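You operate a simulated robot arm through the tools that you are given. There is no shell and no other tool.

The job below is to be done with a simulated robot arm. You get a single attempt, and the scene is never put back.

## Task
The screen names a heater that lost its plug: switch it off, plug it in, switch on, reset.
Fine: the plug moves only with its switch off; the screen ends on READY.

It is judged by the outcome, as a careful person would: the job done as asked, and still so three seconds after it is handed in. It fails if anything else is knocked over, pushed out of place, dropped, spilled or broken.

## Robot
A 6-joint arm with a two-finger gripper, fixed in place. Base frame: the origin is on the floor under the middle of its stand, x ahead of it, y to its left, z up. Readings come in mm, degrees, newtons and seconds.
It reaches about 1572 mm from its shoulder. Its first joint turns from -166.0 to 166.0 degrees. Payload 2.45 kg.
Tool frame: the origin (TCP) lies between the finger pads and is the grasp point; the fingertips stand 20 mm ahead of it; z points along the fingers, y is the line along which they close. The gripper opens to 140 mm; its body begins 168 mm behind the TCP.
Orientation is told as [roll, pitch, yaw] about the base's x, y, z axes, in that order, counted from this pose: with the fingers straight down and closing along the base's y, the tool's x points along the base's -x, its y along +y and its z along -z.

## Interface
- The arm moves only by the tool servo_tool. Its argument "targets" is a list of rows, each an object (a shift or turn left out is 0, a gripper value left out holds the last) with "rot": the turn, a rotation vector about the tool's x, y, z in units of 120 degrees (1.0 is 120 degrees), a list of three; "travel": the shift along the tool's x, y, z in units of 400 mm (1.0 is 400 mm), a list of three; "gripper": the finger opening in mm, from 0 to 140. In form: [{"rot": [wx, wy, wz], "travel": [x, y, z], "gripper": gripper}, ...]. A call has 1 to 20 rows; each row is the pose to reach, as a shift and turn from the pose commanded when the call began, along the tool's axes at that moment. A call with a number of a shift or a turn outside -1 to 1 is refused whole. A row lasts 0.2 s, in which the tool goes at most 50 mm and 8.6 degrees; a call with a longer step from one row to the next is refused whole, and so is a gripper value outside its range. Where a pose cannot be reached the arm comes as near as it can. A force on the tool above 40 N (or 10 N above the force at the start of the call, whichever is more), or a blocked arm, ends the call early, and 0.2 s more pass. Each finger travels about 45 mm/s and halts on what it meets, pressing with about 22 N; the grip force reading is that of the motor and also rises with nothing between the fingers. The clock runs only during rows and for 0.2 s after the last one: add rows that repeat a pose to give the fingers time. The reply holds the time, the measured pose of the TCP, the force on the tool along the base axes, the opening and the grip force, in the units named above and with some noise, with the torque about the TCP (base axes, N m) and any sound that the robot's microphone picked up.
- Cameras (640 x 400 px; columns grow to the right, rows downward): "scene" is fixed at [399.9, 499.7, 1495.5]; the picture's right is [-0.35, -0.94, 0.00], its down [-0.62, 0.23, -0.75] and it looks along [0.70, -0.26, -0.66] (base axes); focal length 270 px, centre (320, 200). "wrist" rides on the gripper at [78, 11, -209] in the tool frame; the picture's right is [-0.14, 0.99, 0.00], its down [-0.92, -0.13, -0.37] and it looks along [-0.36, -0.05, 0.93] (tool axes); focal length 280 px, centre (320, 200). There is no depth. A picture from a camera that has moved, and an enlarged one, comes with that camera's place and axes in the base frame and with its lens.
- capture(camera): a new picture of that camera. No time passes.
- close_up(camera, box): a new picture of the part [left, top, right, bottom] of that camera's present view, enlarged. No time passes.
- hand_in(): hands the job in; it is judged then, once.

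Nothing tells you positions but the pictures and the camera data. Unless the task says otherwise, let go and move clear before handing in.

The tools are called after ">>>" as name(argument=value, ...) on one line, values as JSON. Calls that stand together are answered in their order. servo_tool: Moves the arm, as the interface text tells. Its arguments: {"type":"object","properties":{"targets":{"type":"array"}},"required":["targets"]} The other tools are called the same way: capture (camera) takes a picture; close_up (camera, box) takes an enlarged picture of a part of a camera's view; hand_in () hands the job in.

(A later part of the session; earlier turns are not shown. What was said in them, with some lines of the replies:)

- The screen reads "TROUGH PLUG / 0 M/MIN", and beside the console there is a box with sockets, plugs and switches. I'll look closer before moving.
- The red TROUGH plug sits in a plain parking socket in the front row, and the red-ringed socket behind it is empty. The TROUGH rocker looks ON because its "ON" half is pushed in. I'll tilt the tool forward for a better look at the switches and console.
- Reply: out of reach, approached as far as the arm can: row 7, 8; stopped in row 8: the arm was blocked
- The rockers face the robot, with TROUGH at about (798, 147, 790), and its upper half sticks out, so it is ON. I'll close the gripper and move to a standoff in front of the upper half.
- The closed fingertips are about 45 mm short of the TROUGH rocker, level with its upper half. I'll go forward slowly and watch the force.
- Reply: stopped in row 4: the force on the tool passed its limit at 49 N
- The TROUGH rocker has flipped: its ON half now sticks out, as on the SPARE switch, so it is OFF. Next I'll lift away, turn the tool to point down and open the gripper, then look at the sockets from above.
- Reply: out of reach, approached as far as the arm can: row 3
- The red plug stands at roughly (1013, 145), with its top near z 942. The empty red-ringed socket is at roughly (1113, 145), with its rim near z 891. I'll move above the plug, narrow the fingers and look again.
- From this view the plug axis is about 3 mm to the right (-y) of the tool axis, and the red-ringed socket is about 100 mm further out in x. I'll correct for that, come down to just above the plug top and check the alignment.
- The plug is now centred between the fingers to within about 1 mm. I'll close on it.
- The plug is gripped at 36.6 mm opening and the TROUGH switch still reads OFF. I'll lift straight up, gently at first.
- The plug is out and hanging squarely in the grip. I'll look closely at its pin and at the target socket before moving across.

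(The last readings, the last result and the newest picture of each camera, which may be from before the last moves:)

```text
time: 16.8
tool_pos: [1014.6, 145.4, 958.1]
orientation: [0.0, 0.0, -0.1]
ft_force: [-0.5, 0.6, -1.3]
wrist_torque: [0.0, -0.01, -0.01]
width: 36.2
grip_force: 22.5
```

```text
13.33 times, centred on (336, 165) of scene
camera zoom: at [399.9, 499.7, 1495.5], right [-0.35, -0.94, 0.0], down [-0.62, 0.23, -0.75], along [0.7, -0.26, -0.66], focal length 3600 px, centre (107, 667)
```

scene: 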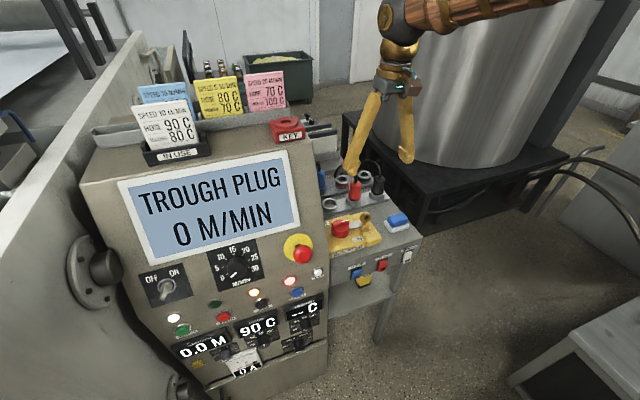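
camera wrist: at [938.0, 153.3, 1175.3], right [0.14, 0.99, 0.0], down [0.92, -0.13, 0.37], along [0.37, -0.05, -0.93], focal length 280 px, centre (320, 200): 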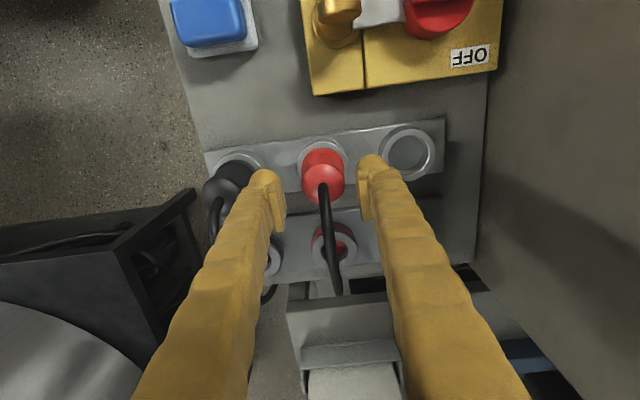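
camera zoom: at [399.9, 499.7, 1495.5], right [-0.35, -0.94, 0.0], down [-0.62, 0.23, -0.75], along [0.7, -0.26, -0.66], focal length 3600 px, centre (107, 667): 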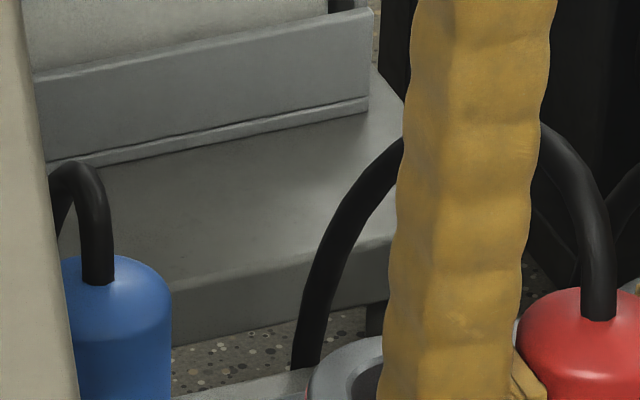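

The pin is about 25 mm wide and the live socket's hole about 30 mm. I'll rise a little more, shift 100 mm outwards to above the red-ringed socket and check from both cameras.

>>> servo_tool(targets=[{"travel": [0, 0, -0.02], "gripper": 0}, {"travel": [0, 0, -0.04]}, {"travel": [-0.05, -0.0005, -0.04]}, {"travel": [-0.1, -0.0005, -0.04]}, {"travel": [-0.15, -0.0005, -0.04]}, {"travel": [-0.2, -0.0005, -0.04]}, {"travel": [-0.25, -0.0005, -0.04]}, {"travel": [-0.25, -0.0005, -0.04]}, {"travel": [-0.25, -0.0005, -0.04]}])

>>> close_up(camera="scene", box=[300, 120, 400, 185])

>>> close_up(camera="wrist", box=[230, 130, 420, 250])

>>> capture(camera="wrist")

```text
time: 18.8
tool_pos: [1114.0, 143.9, 973.9]
orientation: [0.0, -0.1, 0.0]
ft_force: [0.6, 0.0, -1.6]
wrist_torque: [-0.04, -0.02, -0.02]
width: 36.4
grip_force: 22.4
```

```text
6.15 times, centred on (350, 152) of scene
camera zoom: at [399.9, 499.7, 1495.5], right [-0.35, -0.94, 0.0], down [-0.62, 0.23, -0.75], along [0.7, -0.26, -0.66], focal length 1662 px, centre (135, 492)
```

zoom: 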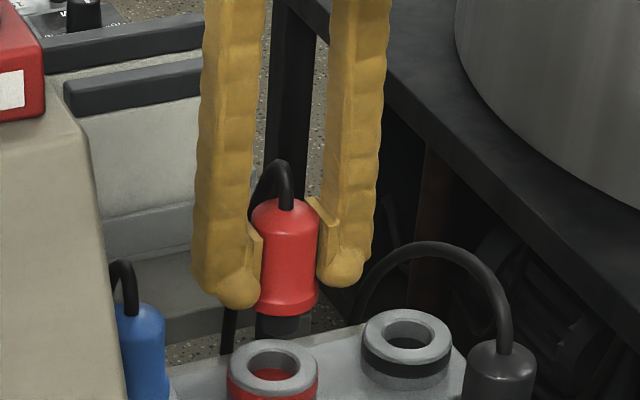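

```text
3.33 times, centred on (325, 190) of wrist
camera zoom: at [1035.3, 156.3, 1182.7], right [0.14, 0.99, 0.0], down [0.92, -0.13, 0.37], along [0.37, -0.05, -0.93], focal length 935 px, centre (303, 233)
```

zoom: 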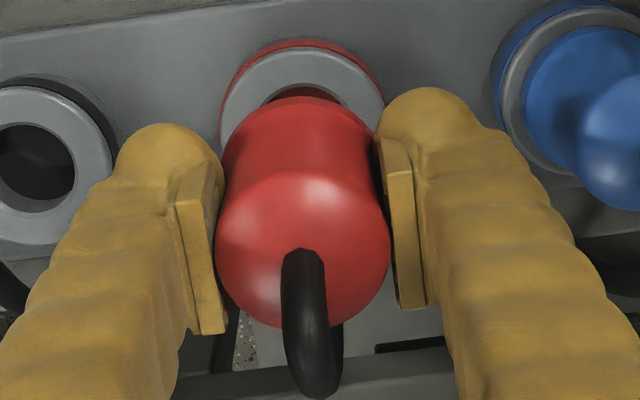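

```text
taken
camera wrist: at [1035.3, 156.3, 1182.7], right [0.14, 0.99, 0.0], down [0.92, -0.13, 0.37], along [0.37, -0.05, -0.93], focal length 280 px, centre (320, 200)
```

wrist: 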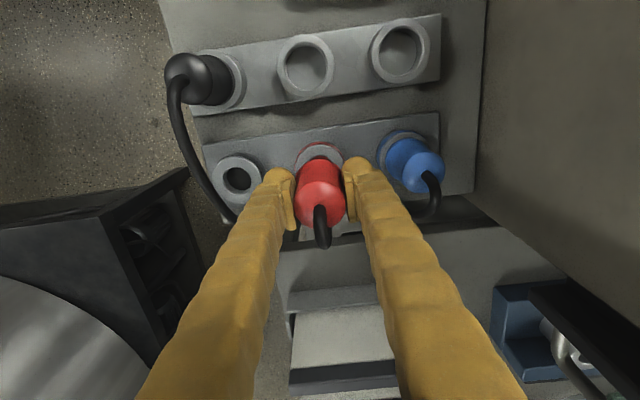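

>>> close_up(camera="scene", box=[330, 145, 378, 175])

>>> close_up(camera="scene", box=[320, 160, 368, 190])

```text
13.33 times, centred on (354, 160) of scene
camera zoom: at [399.9, 499.7, 1495.5], right [-0.35, -0.94, 0.0], down [-0.62, 0.23, -0.75], along [0.7, -0.26, -0.66], focal length 3600 px, centre (-133, 733)
```

zoom: 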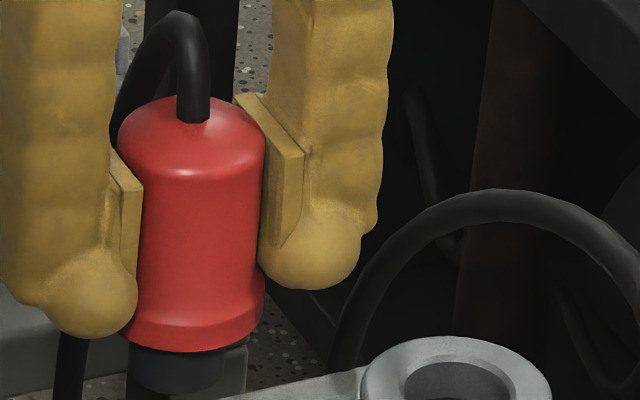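

```text
13.33 times, centred on (344, 175) of scene
camera zoom: at [399.9, 499.7, 1495.5], right [-0.35, -0.94, 0.0], down [-0.62, 0.23, -0.75], along [0.7, -0.26, -0.66], focal length 3600 px, centre (0, 533)
```

zoom: 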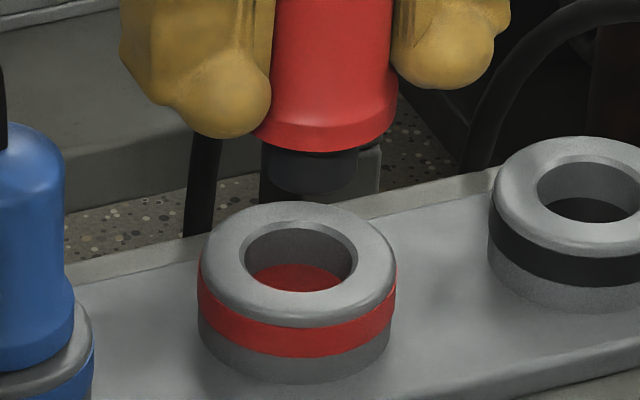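

Both cameras agree: the plug hangs upright within about 1 mm of the socket's centre, with the pin about 33 mm above the rim. I'll lower it slowly.

>>> servo_tool(targets=[{"travel": [-0.00125, 0.0005, 0.02], "gripper": 0}, {"travel": [-0.00125, 0.0005, 0.04]}, {"travel": [-0.00125, 0.0005, 0.055]}, {"travel": [-0.00125, 0.0005, 0.07]}, {"travel": [-0.00125, 0.0005, 0.08]}, {"travel": [-0.00125, 0.0005, 0.0875]}, {"travel": [-0.00125, 0.0005, 0.095]}, {"travel": [-0.00125, 0.0005, 0.1025]}])

>>> close_up(camera="scene", box=[320, 150, 368, 180])

>>> close_up(camera="wrist", box=[230, 130, 420, 250])

```text
time: 20.6
tool_pos: [1116.5, 145.1, 933.6]
orientation: [0.0, -0.1, 0.1]
ft_force: [0.8, -0.1, -0.4]
wrist_torque: [0.0, 0.02, 0.02]
width: 36.3
grip_force: 22.0
```

```text
13.33 times, centred on (344, 165) of scene
camera zoom: at [399.9, 499.7, 1495.5], right [-0.35, -0.94, 0.0], down [-0.62, 0.23, -0.75], along [0.7, -0.26, -0.66], focal length 3600 px, centre (0, 667)
```

zoom: 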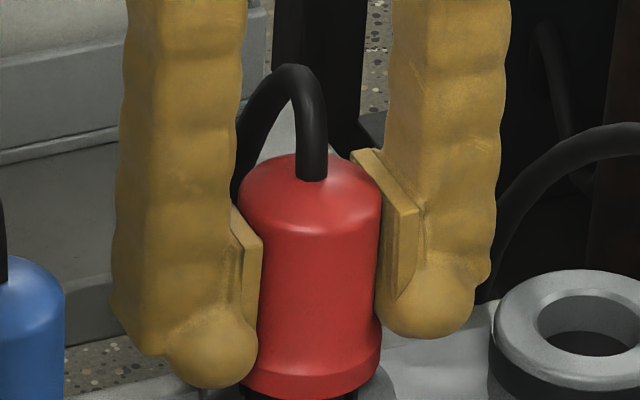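

```text
3.33 times, centred on (325, 190) of wrist
camera zoom: at [1038.2, 156.7, 1143.3], right [0.14, 0.99, 0.0], down [0.92, -0.13, 0.37], along [0.37, -0.05, -0.93], focal length 935 px, centre (303, 233)
```

zoom: 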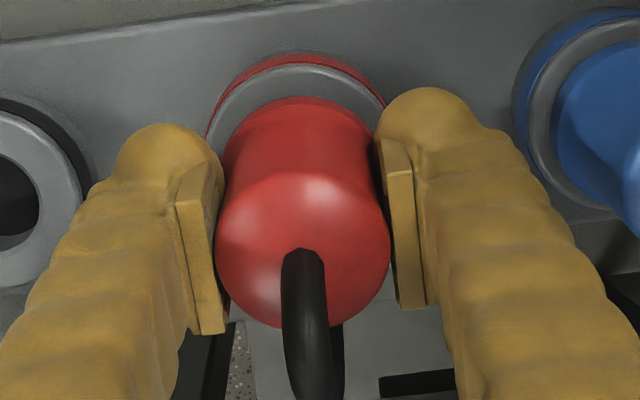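

>>> servo_tool(targets=[{"travel": [0.001, -0.001, 0.005], "gripper": 0}, {"travel": [0.001, -0.001, 0.01]}, {"travel": [0.001, -0.001, 0.015]}, {"travel": [0.001, -0.001, 0.02]}, {"travel": [0.001, -0.001, 0.024]}])

>>> close_up(camera="scene", box=[310, 145, 374, 185])

>>> close_up(camera="wrist", box=[230, 130, 420, 250])

```text
time: 21.8
tool_pos: [1116.9, 145.7, 925.7]
orientation: [0.0, -0.1, 0.0]
ft_force: [-0.4, 0.3, -1.2]
wrist_torque: [0.03, 0.02, -0.01]
width: 36.7
grip_force: 21.9
```

```text
10.00 times, centred on (342, 165) of scene
camera zoom: at [399.9, 499.7, 1495.5], right [-0.35, -0.94, 0.0], down [-0.62, 0.23, -0.75], along [0.7, -0.26, -0.66], focal length 2700 px, centre (100, 550)
```

zoom: 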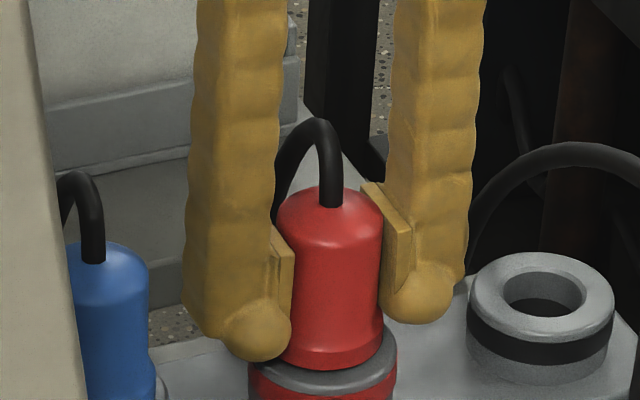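

```text
3.33 times, centred on (325, 190) of wrist
camera zoom: at [1038.6, 156.9, 1133.9], right [0.14, 0.99, 0.0], down [0.92, -0.13, 0.37], along [0.37, -0.05, -0.93], focal length 935 px, centre (303, 233)
```

zoom: 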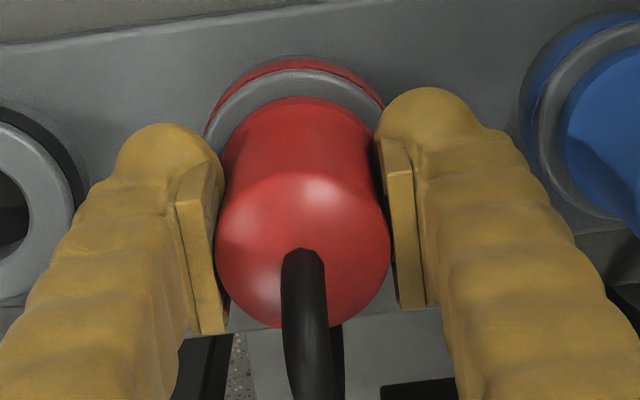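

>>> servo_tool(targets=[{"travel": [0.001, -0.001, 0.004], "gripper": 0}, {"travel": [0.001, -0.001, 0.008]}, {"travel": [0.001, -0.001, 0.012]}, {"travel": [0.001, -0.001, 0.016]}])

>>> close_up(camera="scene", box=[310, 145, 374, 185])

>>> close_up(camera="scene", box=[130, 150, 340, 390])

```text
time: 22.9
tool_pos: [1117.1, 145.5, 923.3]
orientation: [0.0, -0.4, 0.1]
ft_force: [-1.0, 0.3, 4.5]
wrist_torque: [-0.03, 0.1, -0.01]
width: 36.8
grip_force: 22.1
stopped in row 4: the force on the tool passed its limit at 42 N (the readings are from after the stop); the commanded pose is now the measured one
```

```text
10.00 times, centred on (342, 165) of scene
camera zoom: at [399.9, 499.7, 1495.5], right [-0.35, -0.94, 0.0], down [-0.62, 0.23, -0.75], along [0.7, -0.26, -0.66], focal length 2700 px, centre (100, 550)
```

zoom: 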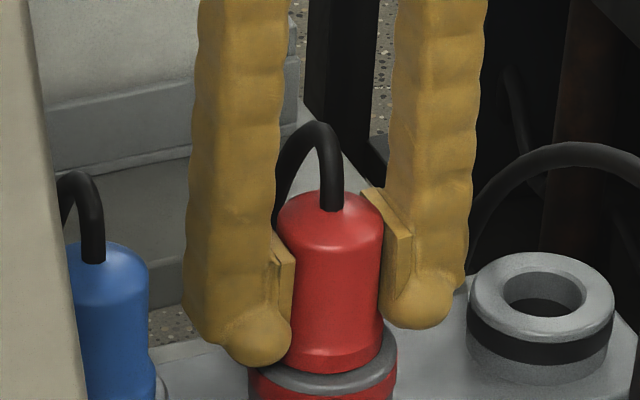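

```text
1.67 times, centred on (235, 270) of scene
camera zoom: at [399.9, 499.7, 1495.5], right [-0.35, -0.94, 0.0], down [-0.62, 0.23, -0.75], along [0.7, -0.26, -0.66], focal length 450 px, centre (462, 83)
```

zoom: 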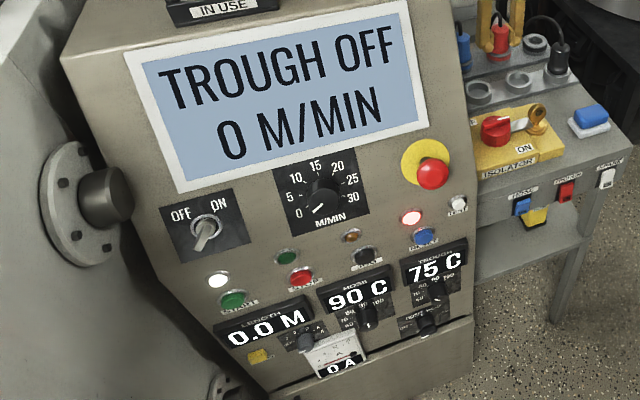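

The screen changed to "TROUGH OFF" and the trough now reads 75 C, so the plug is seated. I'll let go and lift straight up.

>>> servo_tool(targets=[{"travel": [0, 0, 0], "gripper": 60}, {"travel": [0, 0, 0], "gripper": 60}, {"travel": [0, 0, 0], "gripper": 60}, {"travel": [0, 0, -0.02], "gripper": 60}, {"travel": [0, 0, -0.06], "gripper": 60}, {"travel": [0, 0, -0.12], "gripper": 60}, {"travel": [0, 0, -0.22], "gripper": 60}, {"travel": [0, 0, -0.32], "gripper": 60}, {"travel": [0, 0, -0.42], "gripper": 60}])

>>> capture(camera="wrist")

>>> close_up(camera="scene", box=[300, 130, 420, 205])

>>> capture(camera="scene")

```text
time: 24.9
tool_pos: [1116.0, 144.9, 1086.9]
orientation: [0.0, -0.1, 0.1]
ft_force: [-0.3, -0.5, -0.6]
wrist_torque: [-0.02, 0.05, 0.02]
width: 60.1
grip_force: 0.1
```

```text
taken
camera wrist: at [1036.4, 156.9, 1294.9], right [0.14, 0.99, 0.0], down [0.92, -0.13, 0.37], along [0.37, -0.05, -0.93], focal length 280 px, centre (320, 200)
```

wrist: 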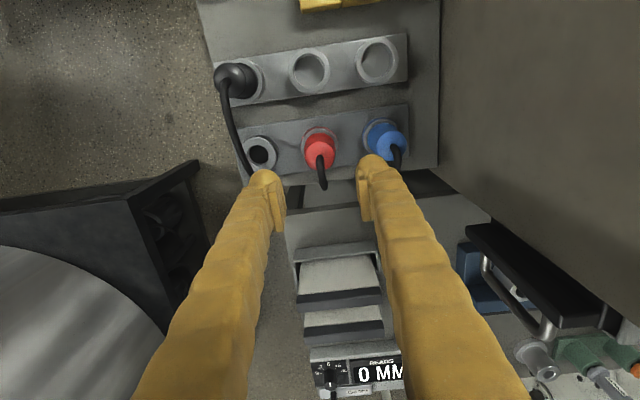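

```text
5.33 times, centred on (360, 168) of scene
camera zoom: at [399.9, 499.7, 1495.5], right [-0.35, -0.94, 0.0], down [-0.62, 0.23, -0.75], along [0.7, -0.26, -0.66], focal length 1440 px, centre (107, 373)
```

zoom: 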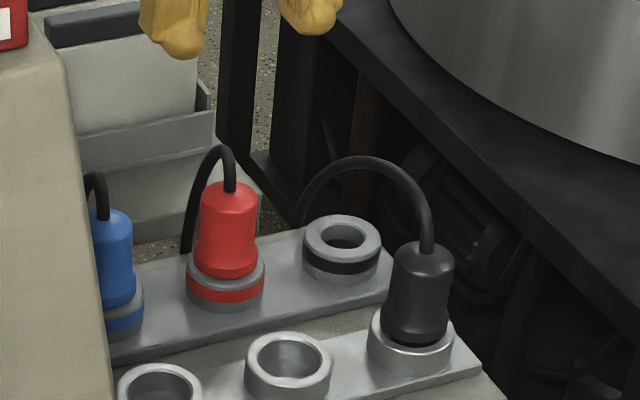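

```text
taken
```

scene: 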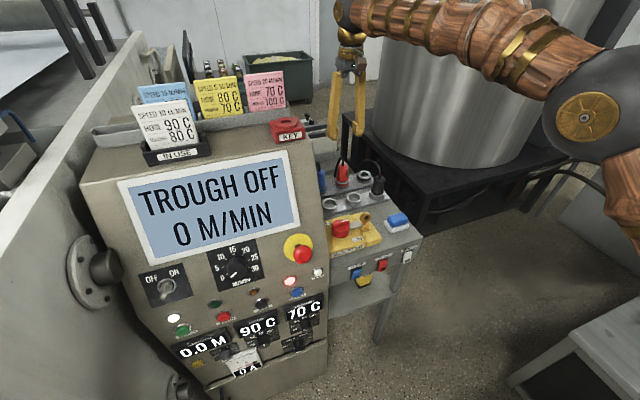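

The red plug now sits in its live socket like the blue one, and the screen asks for the trough switch ("TROUGH OFF"). I'll go back to the switch with the fingers closed.

>>> servo_tool(targets=[{"travel": [0.09, 0.0008, -0.0096], "gripper": 0}, {"travel": [0.18, 0.0016, -0.0192]}, {"travel": [0.27, 0.0024, -0.0288]}, {"travel": [0.36, 0.0032, -0.0384]}, {"travel": [0.45, 0.004, -0.048]}, {"travel": [0.54, 0.005, -0.0575]}])

>>> servo_tool(targets=[{"rot": [0, -0.0375, 0], "travel": [0.0512, 0, 0.0775], "gripper": 0}, {"rot": [0, -0.075, 0], "travel": [0.1025, 0, 0.155]}, {"rot": [0, -0.1125, 0], "travel": [0.1538, 0, 0.2325]}, {"rot": [0, -0.15, 0], "travel": [0.205, 0, 0.31]}, {"rot": [0, -0.1875, 0], "travel": [0.2562, 0, 0.3875]}, {"rot": [0, -0.225, 0], "travel": [0.3075, 0, 0.465]}, {"rot": [0, -0.2625, 0], "travel": [0.3588, 0, 0.5425]}, {"rot": [0, -0.3, 0], "travel": [0.41, 0, 0.62]}, {"rot": [0, -0.3375, 0], "travel": [0.4612, 0, 0.6975]}, {"rot": [0, -0.375, 0], "travel": [0.5125, 0, 0.775]}, {"rot": [0, -0.375, 0], "travel": [0.5, 0, 0.83]}, {"rot": [0, -0.375, 0], "travel": [0.5, 0, 0.852]}, {"rot": [0, -0.375, 0], "travel": [0.5, 0, 0.852]}])

>>> close_up(camera="wrist", box=[200, 150, 460, 310])

>>> close_up(camera="scene", box=[350, 225, 446, 285])

```text
time: 26.3
tool_pos: [898.7, 147.6, 1111.5]
orientation: [0.0, -0.3, 0.0]
ft_force: [0.7, -0.3, -1.2]
wrist_torque: [-0.01, 0.08, 0.0]
width: 0.0
grip_force: 22.1
```

```text
time: 29.1
tool_pos: [709.7, 153.9, 780.5]
orientation: [-1.8, -44.8, 0.9]
ft_force: [-0.4, -0.3, 0.1]
wrist_torque: [-0.01, 0.01, -0.01]
width: 0.0
grip_force: 21.8
out of reach, approached as far as the arm can: row 8, 10, 11, 12, 13
```

```text
2.46 times, centred on (330, 230) of wrist
camera zoom: at [506.1, 168.0, 873.5], right [0.1, 0.99, 0.07], down [0.39, -0.11, 0.91], along [0.91, -0.06, -0.4], focal length 690 px, centre (295, 126)
```

zoom: 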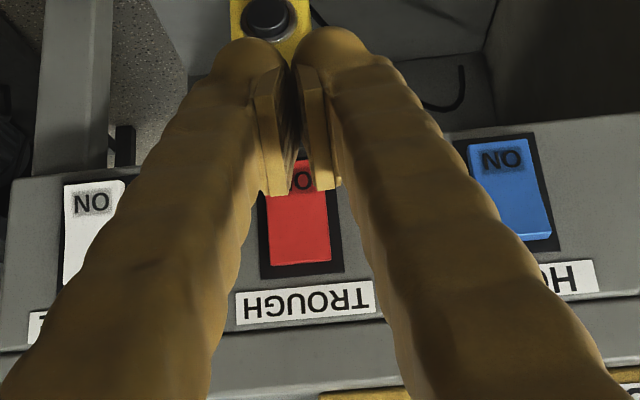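

```text
6.67 times, centred on (398, 255) of scene
camera zoom: at [399.9, 499.7, 1495.5], right [-0.35, -0.94, 0.0], down [-0.62, 0.23, -0.75], along [0.7, -0.26, -0.66], focal length 1800 px, centre (-200, -167)
```

zoom: 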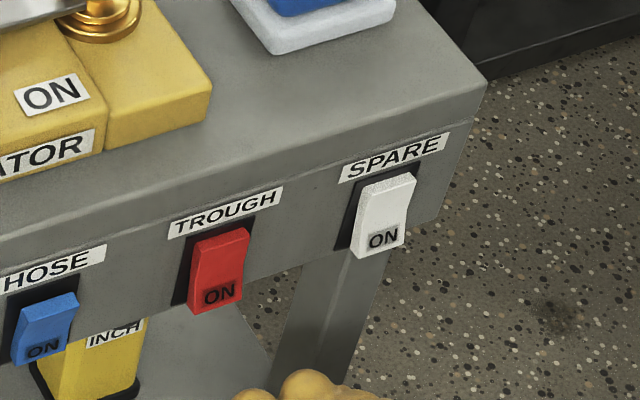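

The arm is at the edge of its reach here, so I'll move forward to where it can hold the pose and check the height before pressing.

>>> servo_tool(targets=[{"travel": [-0.0176, 0, 0.0178], "gripper": 0}, {"travel": [-0.0351, 0, 0.0356]}, {"travel": [-0.0527, 0, 0.0534]}, {"travel": [-0.0702, 0, 0.0712]}, {"travel": [-0.0702, 0, 0.0712]}])

>>> close_up(camera="wrist", box=[200, 150, 460, 310])

>>> close_up(camera="scene", box=[350, 225, 446, 285])

```text
time: 30.3
tool_pos: [747.2, 154.7, 782.6]
orientation: [-0.8, -45.0, 0.4]
ft_force: [-0.4, -0.2, -0.1]
wrist_torque: [0.03, 0.04, -0.02]
width: 0.2
grip_force: 21.9
out of reach, approached as far as the arm can: row 1, 2, 3
```

```text
2.46 times, centred on (330, 230) of wrist
camera zoom: at [545.0, 166.6, 874.2], right [0.1, 0.99, 0.09], down [0.39, -0.12, 0.91], along [0.92, -0.06, -0.4], focal length 690 px, centre (295, 126)
```

zoom: 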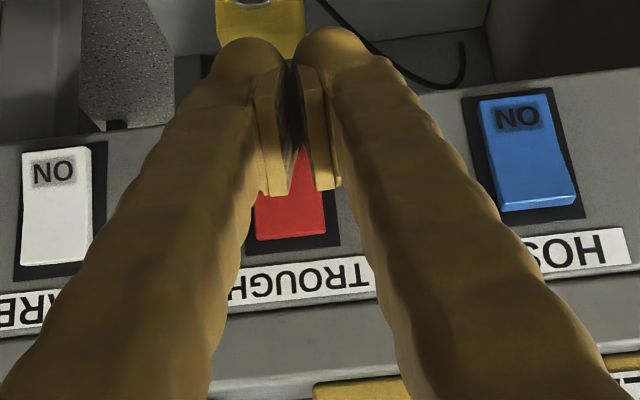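

```text
6.67 times, centred on (398, 255) of scene
camera zoom: at [399.9, 499.7, 1495.5], right [-0.35, -0.94, 0.0], down [-0.62, 0.23, -0.75], along [0.7, -0.26, -0.66], focal length 1800 px, centre (-200, -167)
```

zoom: 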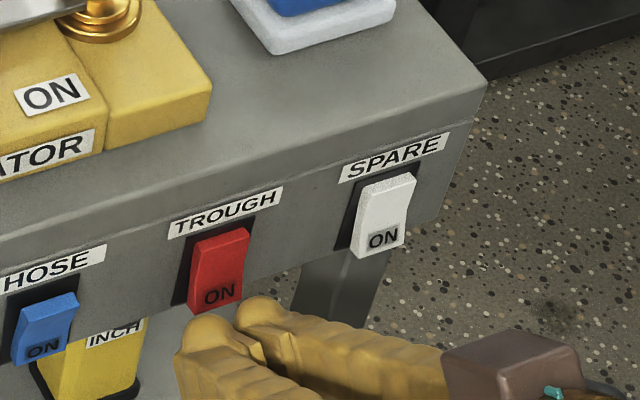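

>>> servo_tool(targets=[{"travel": [0.011, -0.0088, 0.0093], "gripper": 0}, {"travel": [0.022, -0.0175, 0.0186]}, {"travel": [0.022, -0.0175, 0.0186]}])

>>> close_up(camera="scene", box=[350, 225, 446, 285])

>>> close_up(camera="wrist", box=[200, 150, 460, 310])

```text
time: 31.1
tool_pos: [750.3, 149.4, 774.2]
orientation: [-1.4, -45.1, 0.6]
ft_force: [0.4, 0.0, 0.6]
wrist_torque: [0.02, 0.01, 0.01]
width: 0.0
grip_force: 21.5
out of reach, approached as far as the arm can: row 1, 2, 3
```

```text
6.67 times, centred on (398, 255) of scene
camera zoom: at [399.9, 499.7, 1495.5], right [-0.35, -0.94, 0.0], down [-0.62, 0.23, -0.75], along [0.7, -0.26, -0.66], focal length 1800 px, centre (-200, -167)
```

zoom: 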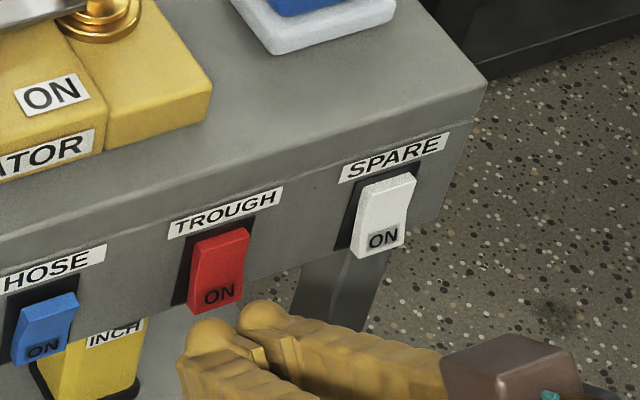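

```text
2.46 times, centred on (330, 230) of wrist
camera zoom: at [546.6, 163.7, 867.3], right [0.1, 0.99, 0.08], down [0.39, -0.12, 0.91], along [0.92, -0.06, -0.4], focal length 690 px, centre (295, 126)
```

zoom: 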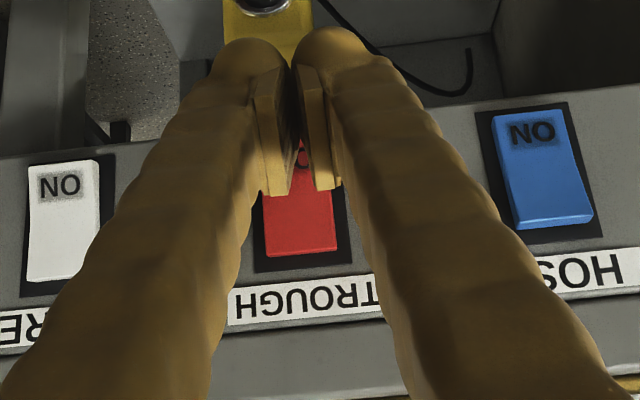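

>>> servo_tool(targets=[{"rot": [0, 0.042, 0], "travel": [0.0045, -0.0025, 0.001], "gripper": 0}, {"rot": [0, 0.0833, 0], "travel": [0.009, -0.005, 0.002]}, {"rot": [0, 0.0833, 0], "travel": [0.009, -0.005, 0.002]}])

>>> close_up(camera="scene", box=[350, 225, 446, 285])

>>> close_up(camera="wrist", box=[200, 150, 460, 310])

```text
time: 31.9
tool_pos: [746.6, 147.5, 772.6]
orientation: [0.1, -35.3, 0.1]
ft_force: [0.0, 0.7, 0.0]
wrist_torque: [0.03, 0.01, 0.0]
width: 0.0
grip_force: 21.6
```

```text
6.67 times, centred on (398, 255) of scene
camera zoom: at [399.9, 499.7, 1495.5], right [-0.35, -0.94, 0.0], down [-0.62, 0.23, -0.75], along [0.7, -0.26, -0.66], focal length 1800 px, centre (-200, -167)
```

zoom: 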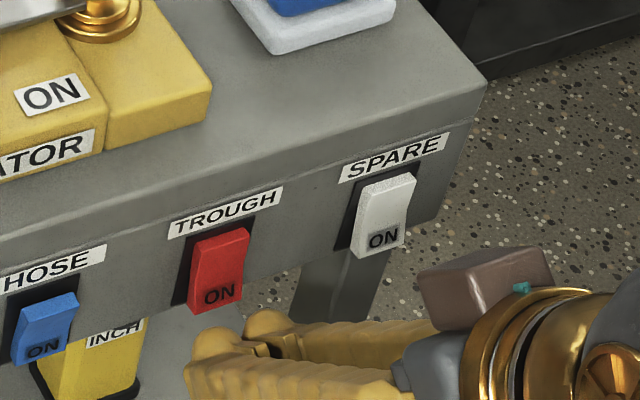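

```text
2.46 times, centred on (330, 230) of wrist
camera zoom: at [562.3, 158.8, 898.0], right [0.11, 0.99, 0.08], down [0.54, -0.13, 0.83], along [0.83, -0.05, -0.55], focal length 690 px, centre (295, 126)
```

zoom: 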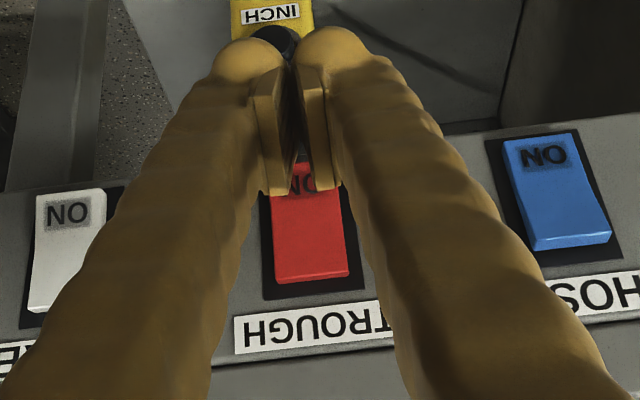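

The tool is now square to the lower (ON) half of the TROUGH rocker at about z 775. I'll press forward slowly.

>>> servo_tool(targets=[{"travel": [-0.0122, 0, 0.0087], "gripper": 0}, {"travel": [-0.0184, 0, 0.013]}, {"travel": [-0.0245, 0, 0.0173]}, {"travel": [-0.0306, 0, 0.0217]}, {"travel": [-0.0357, 0, 0.0253]}, {"travel": [-0.0408, 0, 0.0289]}, {"travel": [-0.0449, 0, 0.0318]}])

>>> close_up(camera="scene", box=[350, 225, 446, 285])

>>> close_up(camera="scene", box=[110, 150, 340, 390])

```text
time: 33.5
tool_pos: [768.9, 146.7, 772.6]
orientation: [0.0, -35.3, -0.1]
ft_force: [-13.3, 3.9, 1.6]
wrist_torque: [0.07, 0.01, 0.07]
width: 6.0
grip_force: 29.7
```

```text
6.67 times, centred on (398, 255) of scene
camera zoom: at [399.9, 499.7, 1495.5], right [-0.35, -0.94, 0.0], down [-0.62, 0.23, -0.75], along [0.7, -0.26, -0.66], focal length 1800 px, centre (-200, -167)
```

zoom: 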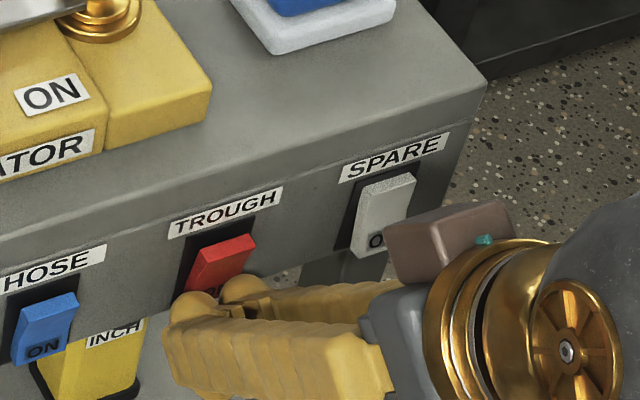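

```text
1.67 times, centred on (225, 270) of scene
camera zoom: at [399.9, 499.7, 1495.5], right [-0.35, -0.94, 0.0], down [-0.62, 0.23, -0.75], along [0.7, -0.26, -0.66], focal length 450 px, centre (478, 83)
```

zoom: 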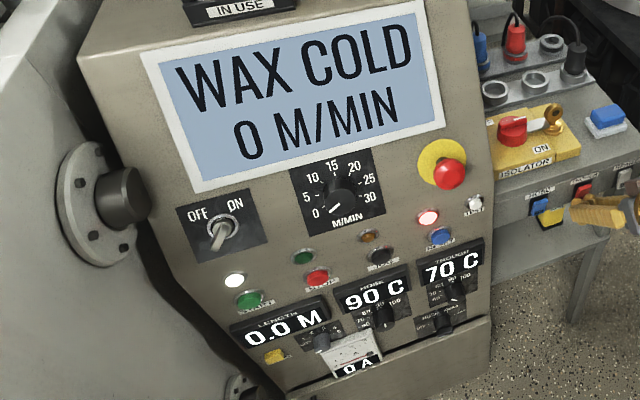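

The rocker flipped to ON and the screen now reads "WAX COLD", so the trough should be heating. I'll back off and watch the display.

>>> servo_tool(targets=[{"travel": [0.02, 0, -0.0145], "gripper": 0}, {"travel": [0.05, 0, -0.036]}, {"travel": [0.0714, 0, -0.0506]}])

>>> close_up(camera="scene", box=[350, 225, 446, 285])

>>> close_up(camera="scene", box=[230, 260, 330, 360])

>>> capture(camera="scene")

```text
time: 34.3
tool_pos: [733.4, 147.6, 771.9]
orientation: [0.0, -35.3, 0.0]
ft_force: [0.4, -0.4, 0.2]
wrist_torque: [-0.02, 0.01, -0.01]
width: 0.3
grip_force: 29.0
```

```text
6.67 times, centred on (398, 255) of scene
camera zoom: at [399.9, 499.7, 1495.5], right [-0.35, -0.94, 0.0], down [-0.62, 0.23, -0.75], along [0.7, -0.26, -0.66], focal length 1800 px, centre (-200, -167)
```

zoom: 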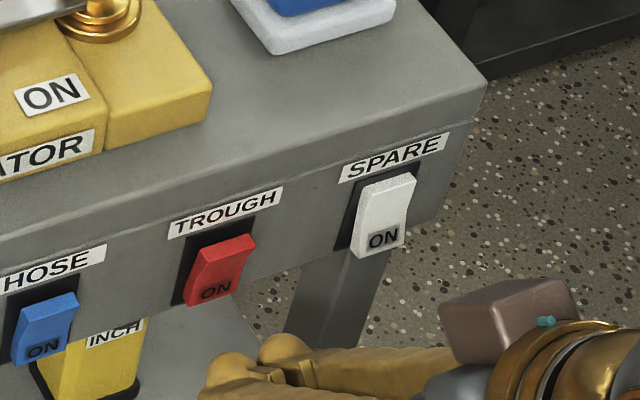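

```text
4.00 times, centred on (280, 310) of scene
camera zoom: at [399.9, 499.7, 1495.5], right [-0.35, -0.94, 0.0], down [-0.62, 0.23, -0.75], along [0.7, -0.26, -0.66], focal length 1080 px, centre (480, -240)
```

zoom: 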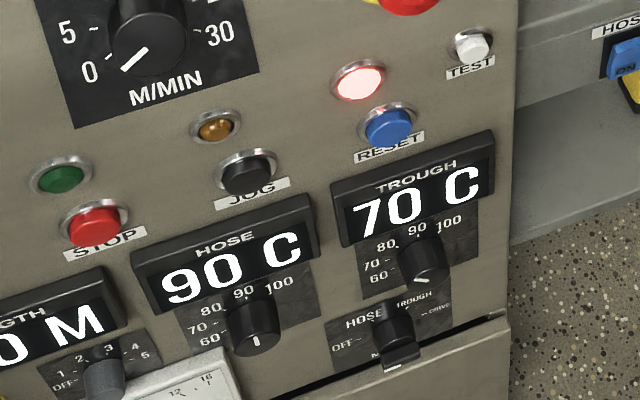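

```text
taken
```

scene: 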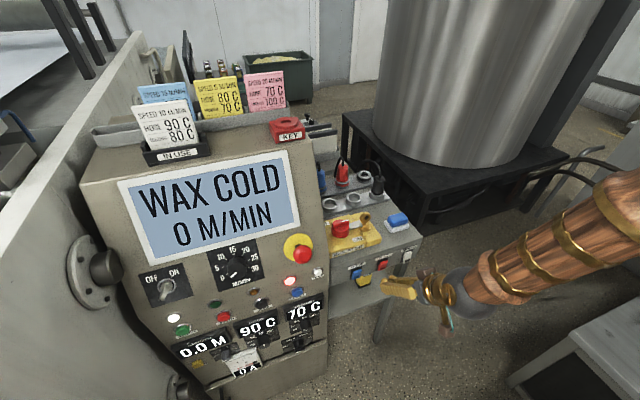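

TROUGH is ON, and RESET (the blue button) comes out at about (772, 425, 836) on the vertical console panel. I'll move sideways to stand in front of it, keeping clear of the panel, while the trough warms.

>>> servo_tool(targets=[{"travel": [-0.0073, 0.02, -0.0156], "gripper": 0}, {"travel": [-0.0146, 0.08, -0.0312]}, {"travel": [-0.0219, 0.16, -0.0468]}, {"travel": [-0.0292, 0.24, -0.0624]}, {"travel": [-0.0365, 0.33, -0.078]}, {"travel": [-0.0438, 0.42, -0.0935]}, {"travel": [-0.0511, 0.51, -0.1091]}, {"travel": [-0.0584, 0.59, -0.1247]}, {"travel": [-0.0657, 0.65, -0.1403]}, {"travel": [-0.0657, 0.655, -0.1403]}])

>>> capture(camera="wrist")

>>> capture(camera="scene")

>>> close_up(camera="scene", box=[230, 260, 330, 360])

```text
time: 36.5
tool_pos: [723.1, 411.7, 833.1]
orientation: [0.0, -35.3, 0.0]
ft_force: [0.3, -0.1, -0.2]
wrist_torque: [0.03, -0.04, -0.03]
width: 0.0
grip_force: 29.2
```

```text
taken
camera wrist: at [538.4, 423.3, 957.3], right [0.11, 0.99, 0.08], down [0.54, -0.13, 0.83], along [0.84, -0.05, -0.55], focal length 280 px, centre (320, 200)
```

wrist: 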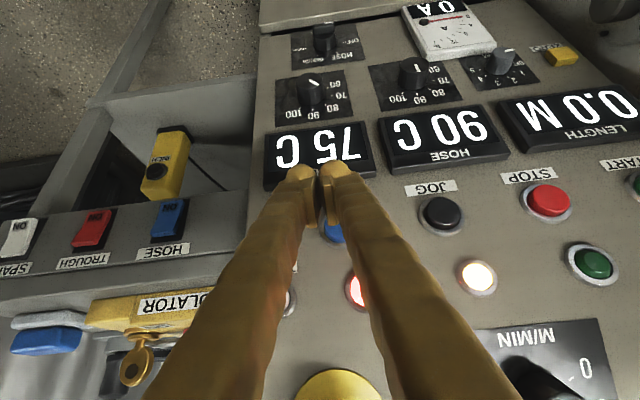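

```text
taken
```

scene: 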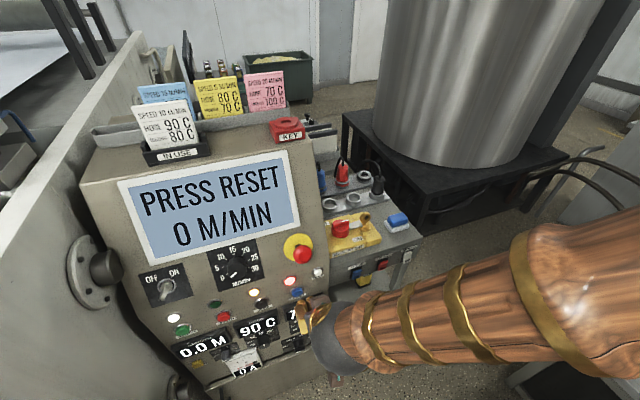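

```text
4.00 times, centred on (280, 310) of scene
camera zoom: at [399.9, 499.7, 1495.5], right [-0.35, -0.94, 0.0], down [-0.62, 0.23, -0.75], along [0.7, -0.26, -0.66], focal length 1080 px, centre (480, -240)
```

zoom: 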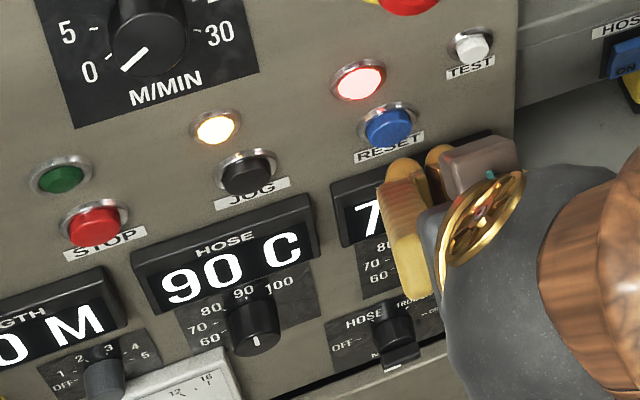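

>>> close_up(camera="wrist", box=[250, 140, 450, 320])

>>> close_up(camera="scene", box=[272, 275, 328, 310])

```text
2.22 times, centred on (350, 230) of wrist
camera zoom: at [538.4, 423.3, 957.3], right [0.11, 0.99, 0.08], down [0.54, -0.13, 0.83], along [0.84, -0.05, -0.55], focal length 623 px, centre (253, 133)
```

zoom: 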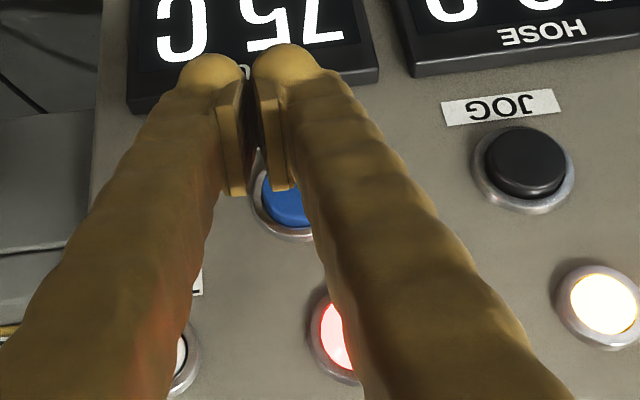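

```text
11.43 times, centred on (300, 292) of scene
camera zoom: at [399.9, 499.7, 1495.5], right [-0.35, -0.94, 0.0], down [-0.62, 0.23, -0.75], along [0.7, -0.26, -0.66], focal length 3086 px, centre (549, -857)
```

zoom: 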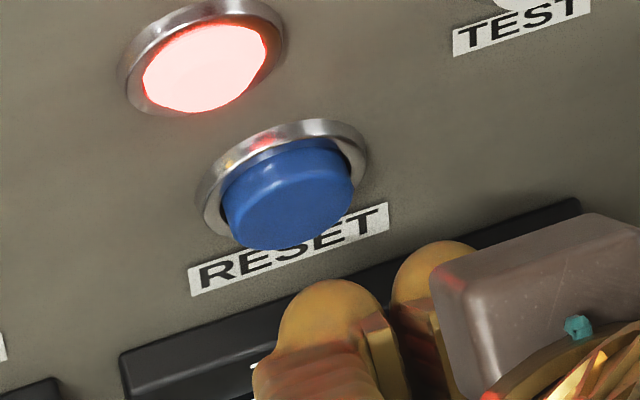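

The screen says "PRESS RESET" and the tip of the left (+y) finger is lined up with the blue RESET button. I'll push forward gently.

>>> servo_tool(targets=[{"travel": [-0.0102, -0.005, 0.0072], "gripper": 0}, {"travel": [-0.0204, -0.005, 0.0145]}, {"travel": [-0.0286, -0.005, 0.0202]}, {"travel": [-0.0347, -0.005, 0.0246]}, {"travel": [-0.0388, -0.005, 0.0275]}, {"travel": [-0.0428, -0.005, 0.0303]}, {"travel": [-0.0459, -0.005, 0.0325]}])

>>> capture(camera="scene")

>>> close_up(camera="scene", box=[272, 275, 328, 310])

```text
time: 38.1
tool_pos: [744.7, 406.9, 832.8]
orientation: [-0.1, -35.2, 0.0]
ft_force: [-1.3, -0.5, -0.5]
wrist_torque: [0.02, 0.0, 0.03]
width: 0.0
grip_force: 29.5
```

```text
taken
```

scene: 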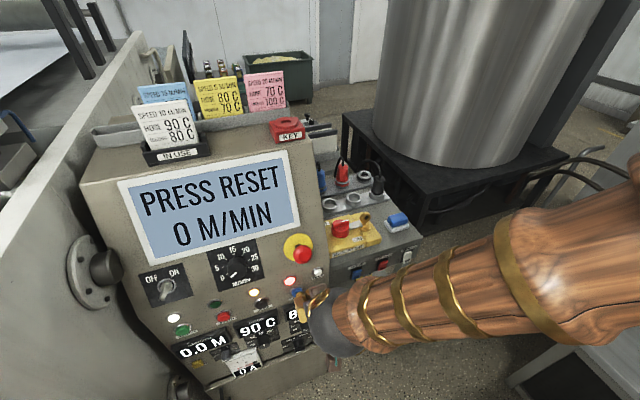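

```text
11.43 times, centred on (300, 292) of scene
camera zoom: at [399.9, 499.7, 1495.5], right [-0.35, -0.94, 0.0], down [-0.62, 0.23, -0.75], along [0.7, -0.26, -0.66], focal length 3086 px, centre (549, -857)
```

zoom: 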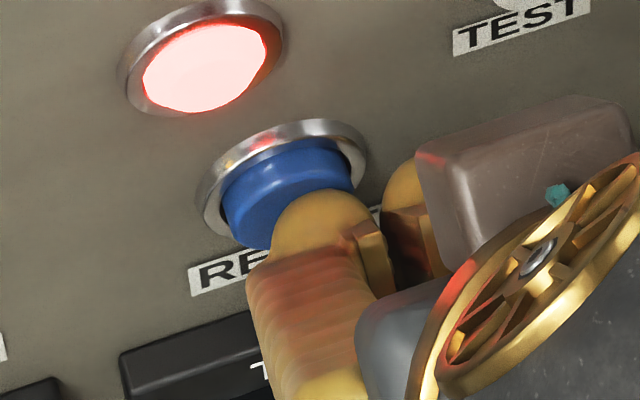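

>>> servo_tool(targets=[{"travel": [-0.0041, 0.003, 0.0029], "gripper": 0}, {"travel": [-0.0082, 0.003, 0.0058]}, {"travel": [-0.0122, 0.003, 0.0087]}, {"travel": [-0.0153, 0.003, 0.0108]}])

>>> capture(camera="scene")

>>> close_up(camera="scene", box=[272, 275, 328, 310])

```text
time: 39.1
tool_pos: [751.9, 408.2, 832.3]
orientation: [0.0, -35.3, 0.0]
ft_force: [-16.6, 5.7, -0.1]
wrist_torque: [0.01, 0.01, 0.24]
width: 0.1
grip_force: 29.7
heard: click
```

```text
taken
```

scene: 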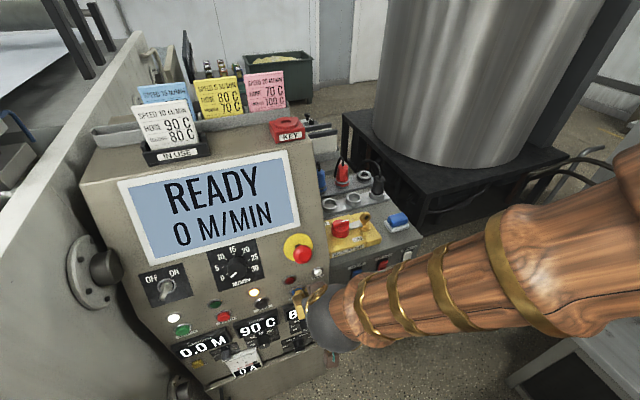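

```text
11.43 times, centred on (300, 292) of scene
camera zoom: at [399.9, 499.7, 1495.5], right [-0.35, -0.94, 0.0], down [-0.62, 0.23, -0.75], along [0.7, -0.26, -0.66], focal length 3086 px, centre (549, -857)
```

zoom: 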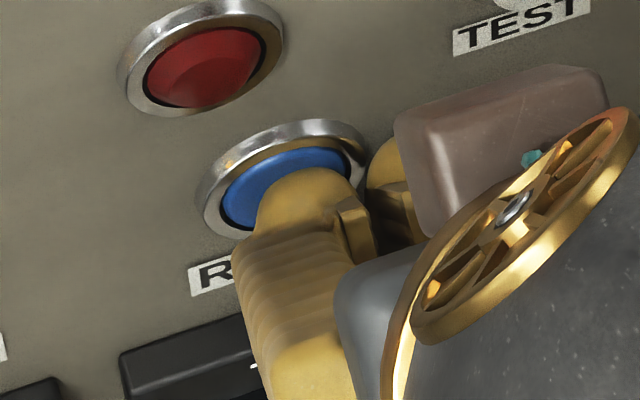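

The button clicked and the screen shows READY. I'll back straight out and watch that it stays that way.

>>> servo_tool(targets=[{"travel": [0.0204, 0, -0.0145], "gripper": 0}, {"travel": [0.051, 0, -0.0361]}, {"travel": [0.0816, 0, -0.0578]}, {"travel": [0.102, 0, -0.0723]}, {"travel": [0.102, -0.05, -0.0723]}, {"travel": [0.102, -0.1, -0.0723]}, {"travel": [0.102, -0.1, -0.0723]}, {"travel": [0.102, -0.1, -0.0723]}, {"travel": [0.102, -0.1, -0.0723]}, {"travel": [0.102, -0.1, -0.0723]}, {"travel": [0.102, -0.1, -0.0723]}, {"travel": [0.102, -0.1, -0.0723]}, {"travel": [0.102, -0.1, -0.0723]}, {"travel": [0.102, -0.1, -0.0723]}, {"travel": [0.102, -0.1, -0.0723]}, {"travel": [0.102, -0.1, -0.0723]}, {"travel": [0.102, -0.1, -0.0723]}, {"travel": [0.102, -0.1, -0.0723]}])

>>> capture(camera="scene")

>>> capture(camera="wrist")

>>> close_up(camera="scene", box=[290, 130, 430, 280])

```text
time: 42.9
tool_pos: [701.9, 369.8, 829.7]
orientation: [0.0, -35.3, 0.0]
ft_force: [0.1, 0.5, -0.6]
wrist_torque: [0.03, -0.01, -0.01]
width: 0.0
grip_force: 29.3
```

```text
taken
```

scene: 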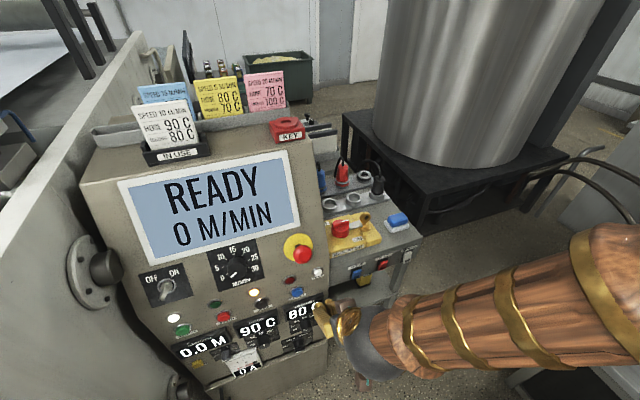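

```text
taken
camera wrist: at [516.5, 381.2, 955.5], right [0.11, 0.99, 0.08], down [0.54, -0.13, 0.83], along [0.84, -0.05, -0.55], focal length 280 px, centre (320, 200)
```

wrist: 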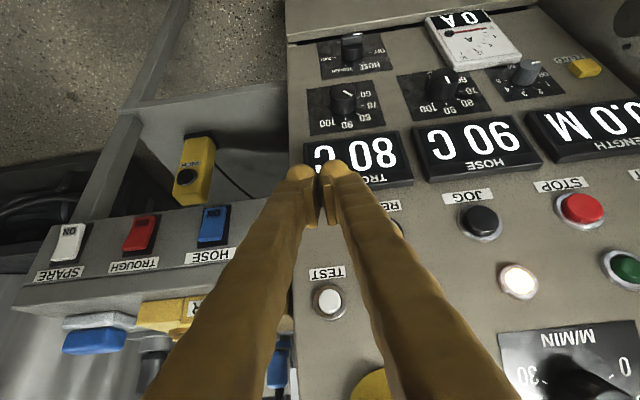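

```text
2.67 times, centred on (360, 205) of scene
camera zoom: at [399.9, 499.7, 1495.5], right [-0.35, -0.94, 0.0], down [-0.62, 0.23, -0.75], along [0.7, -0.26, -0.66], focal length 720 px, centre (213, 187)
```

zoom: 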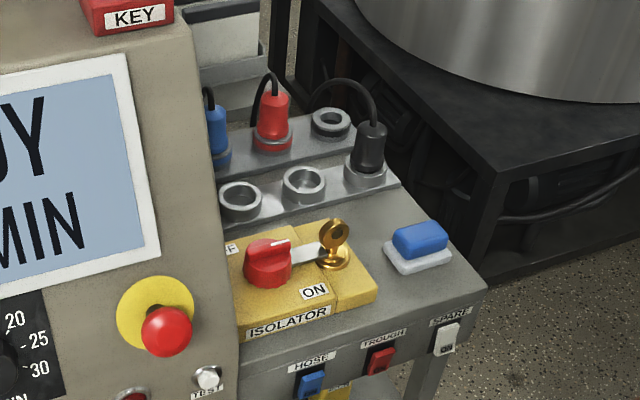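

READY is holding with the trough at 80 C. The red plug is seated, the TROUGH switch is ON and nothing else has moved. I'll back off a little more and check once more before handing in.

>>> servo_tool(targets=[{"travel": [0.0255, 0, -0.018], "gripper": 0}, {"travel": [0.051, 0, -0.0361]}, {"travel": [0.051, 0, -0.0361]}, {"travel": [0.051, 0, -0.0361]}, {"travel": [0.051, 0, -0.0361]}, {"travel": [0.051, 0, -0.0361]}])

>>> capture(camera="scene")

```text
time: 44.3
tool_pos: [675.8, 369.1, 831.7]
orientation: [0.1, -35.3, 0.0]
ft_force: [-0.8, -0.3, 0.1]
wrist_torque: [-0.04, 0.01, 0.01]
width: 0.0
grip_force: 29.5
```

```text
taken
```

scene: 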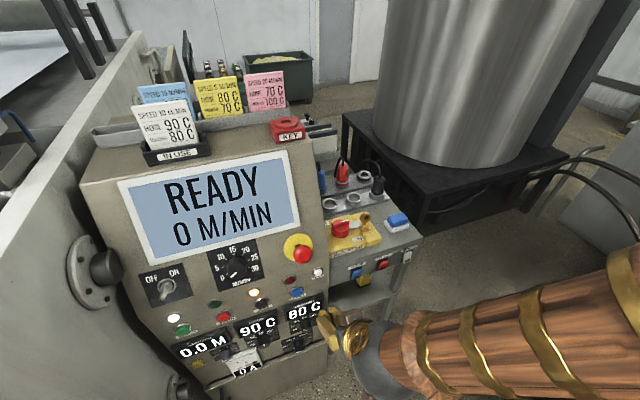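

The screen still shows READY, the trough reads 80 C and the arm is clear of everything. I'm handing the job in.

>>> hand_in()

```text
The job is handed in.
```

The job is done and handed in. The screen reads READY, and it held for about five seconds before I handed in, with the trough heater at its 80 C setting.

- **Switch off:** I turned the TROUGH switch off first and saw that it had flipped before touching the plug.
- **Plug:** I moved the red trough plug from its parking socket to the empty red-ringed socket. The screen then changed from TROUGH PLUG to TROUGH OFF.
- **Switch on:** I turned the TROUGH switch back on. The screen showed WAX COLD while the heater warmed, then PRESS RESET.
- **Reset:** I pressed the blue RESET button on the console once and heard it click.

The tool force went past its 40 N limit twice. It reached 49 N when the switch first flipped and 42 N when the plug seated; both times the arm stopped by itself. I saw no damage, and nothing else was knocked over or moved. The gripper is empty and clear of the console.
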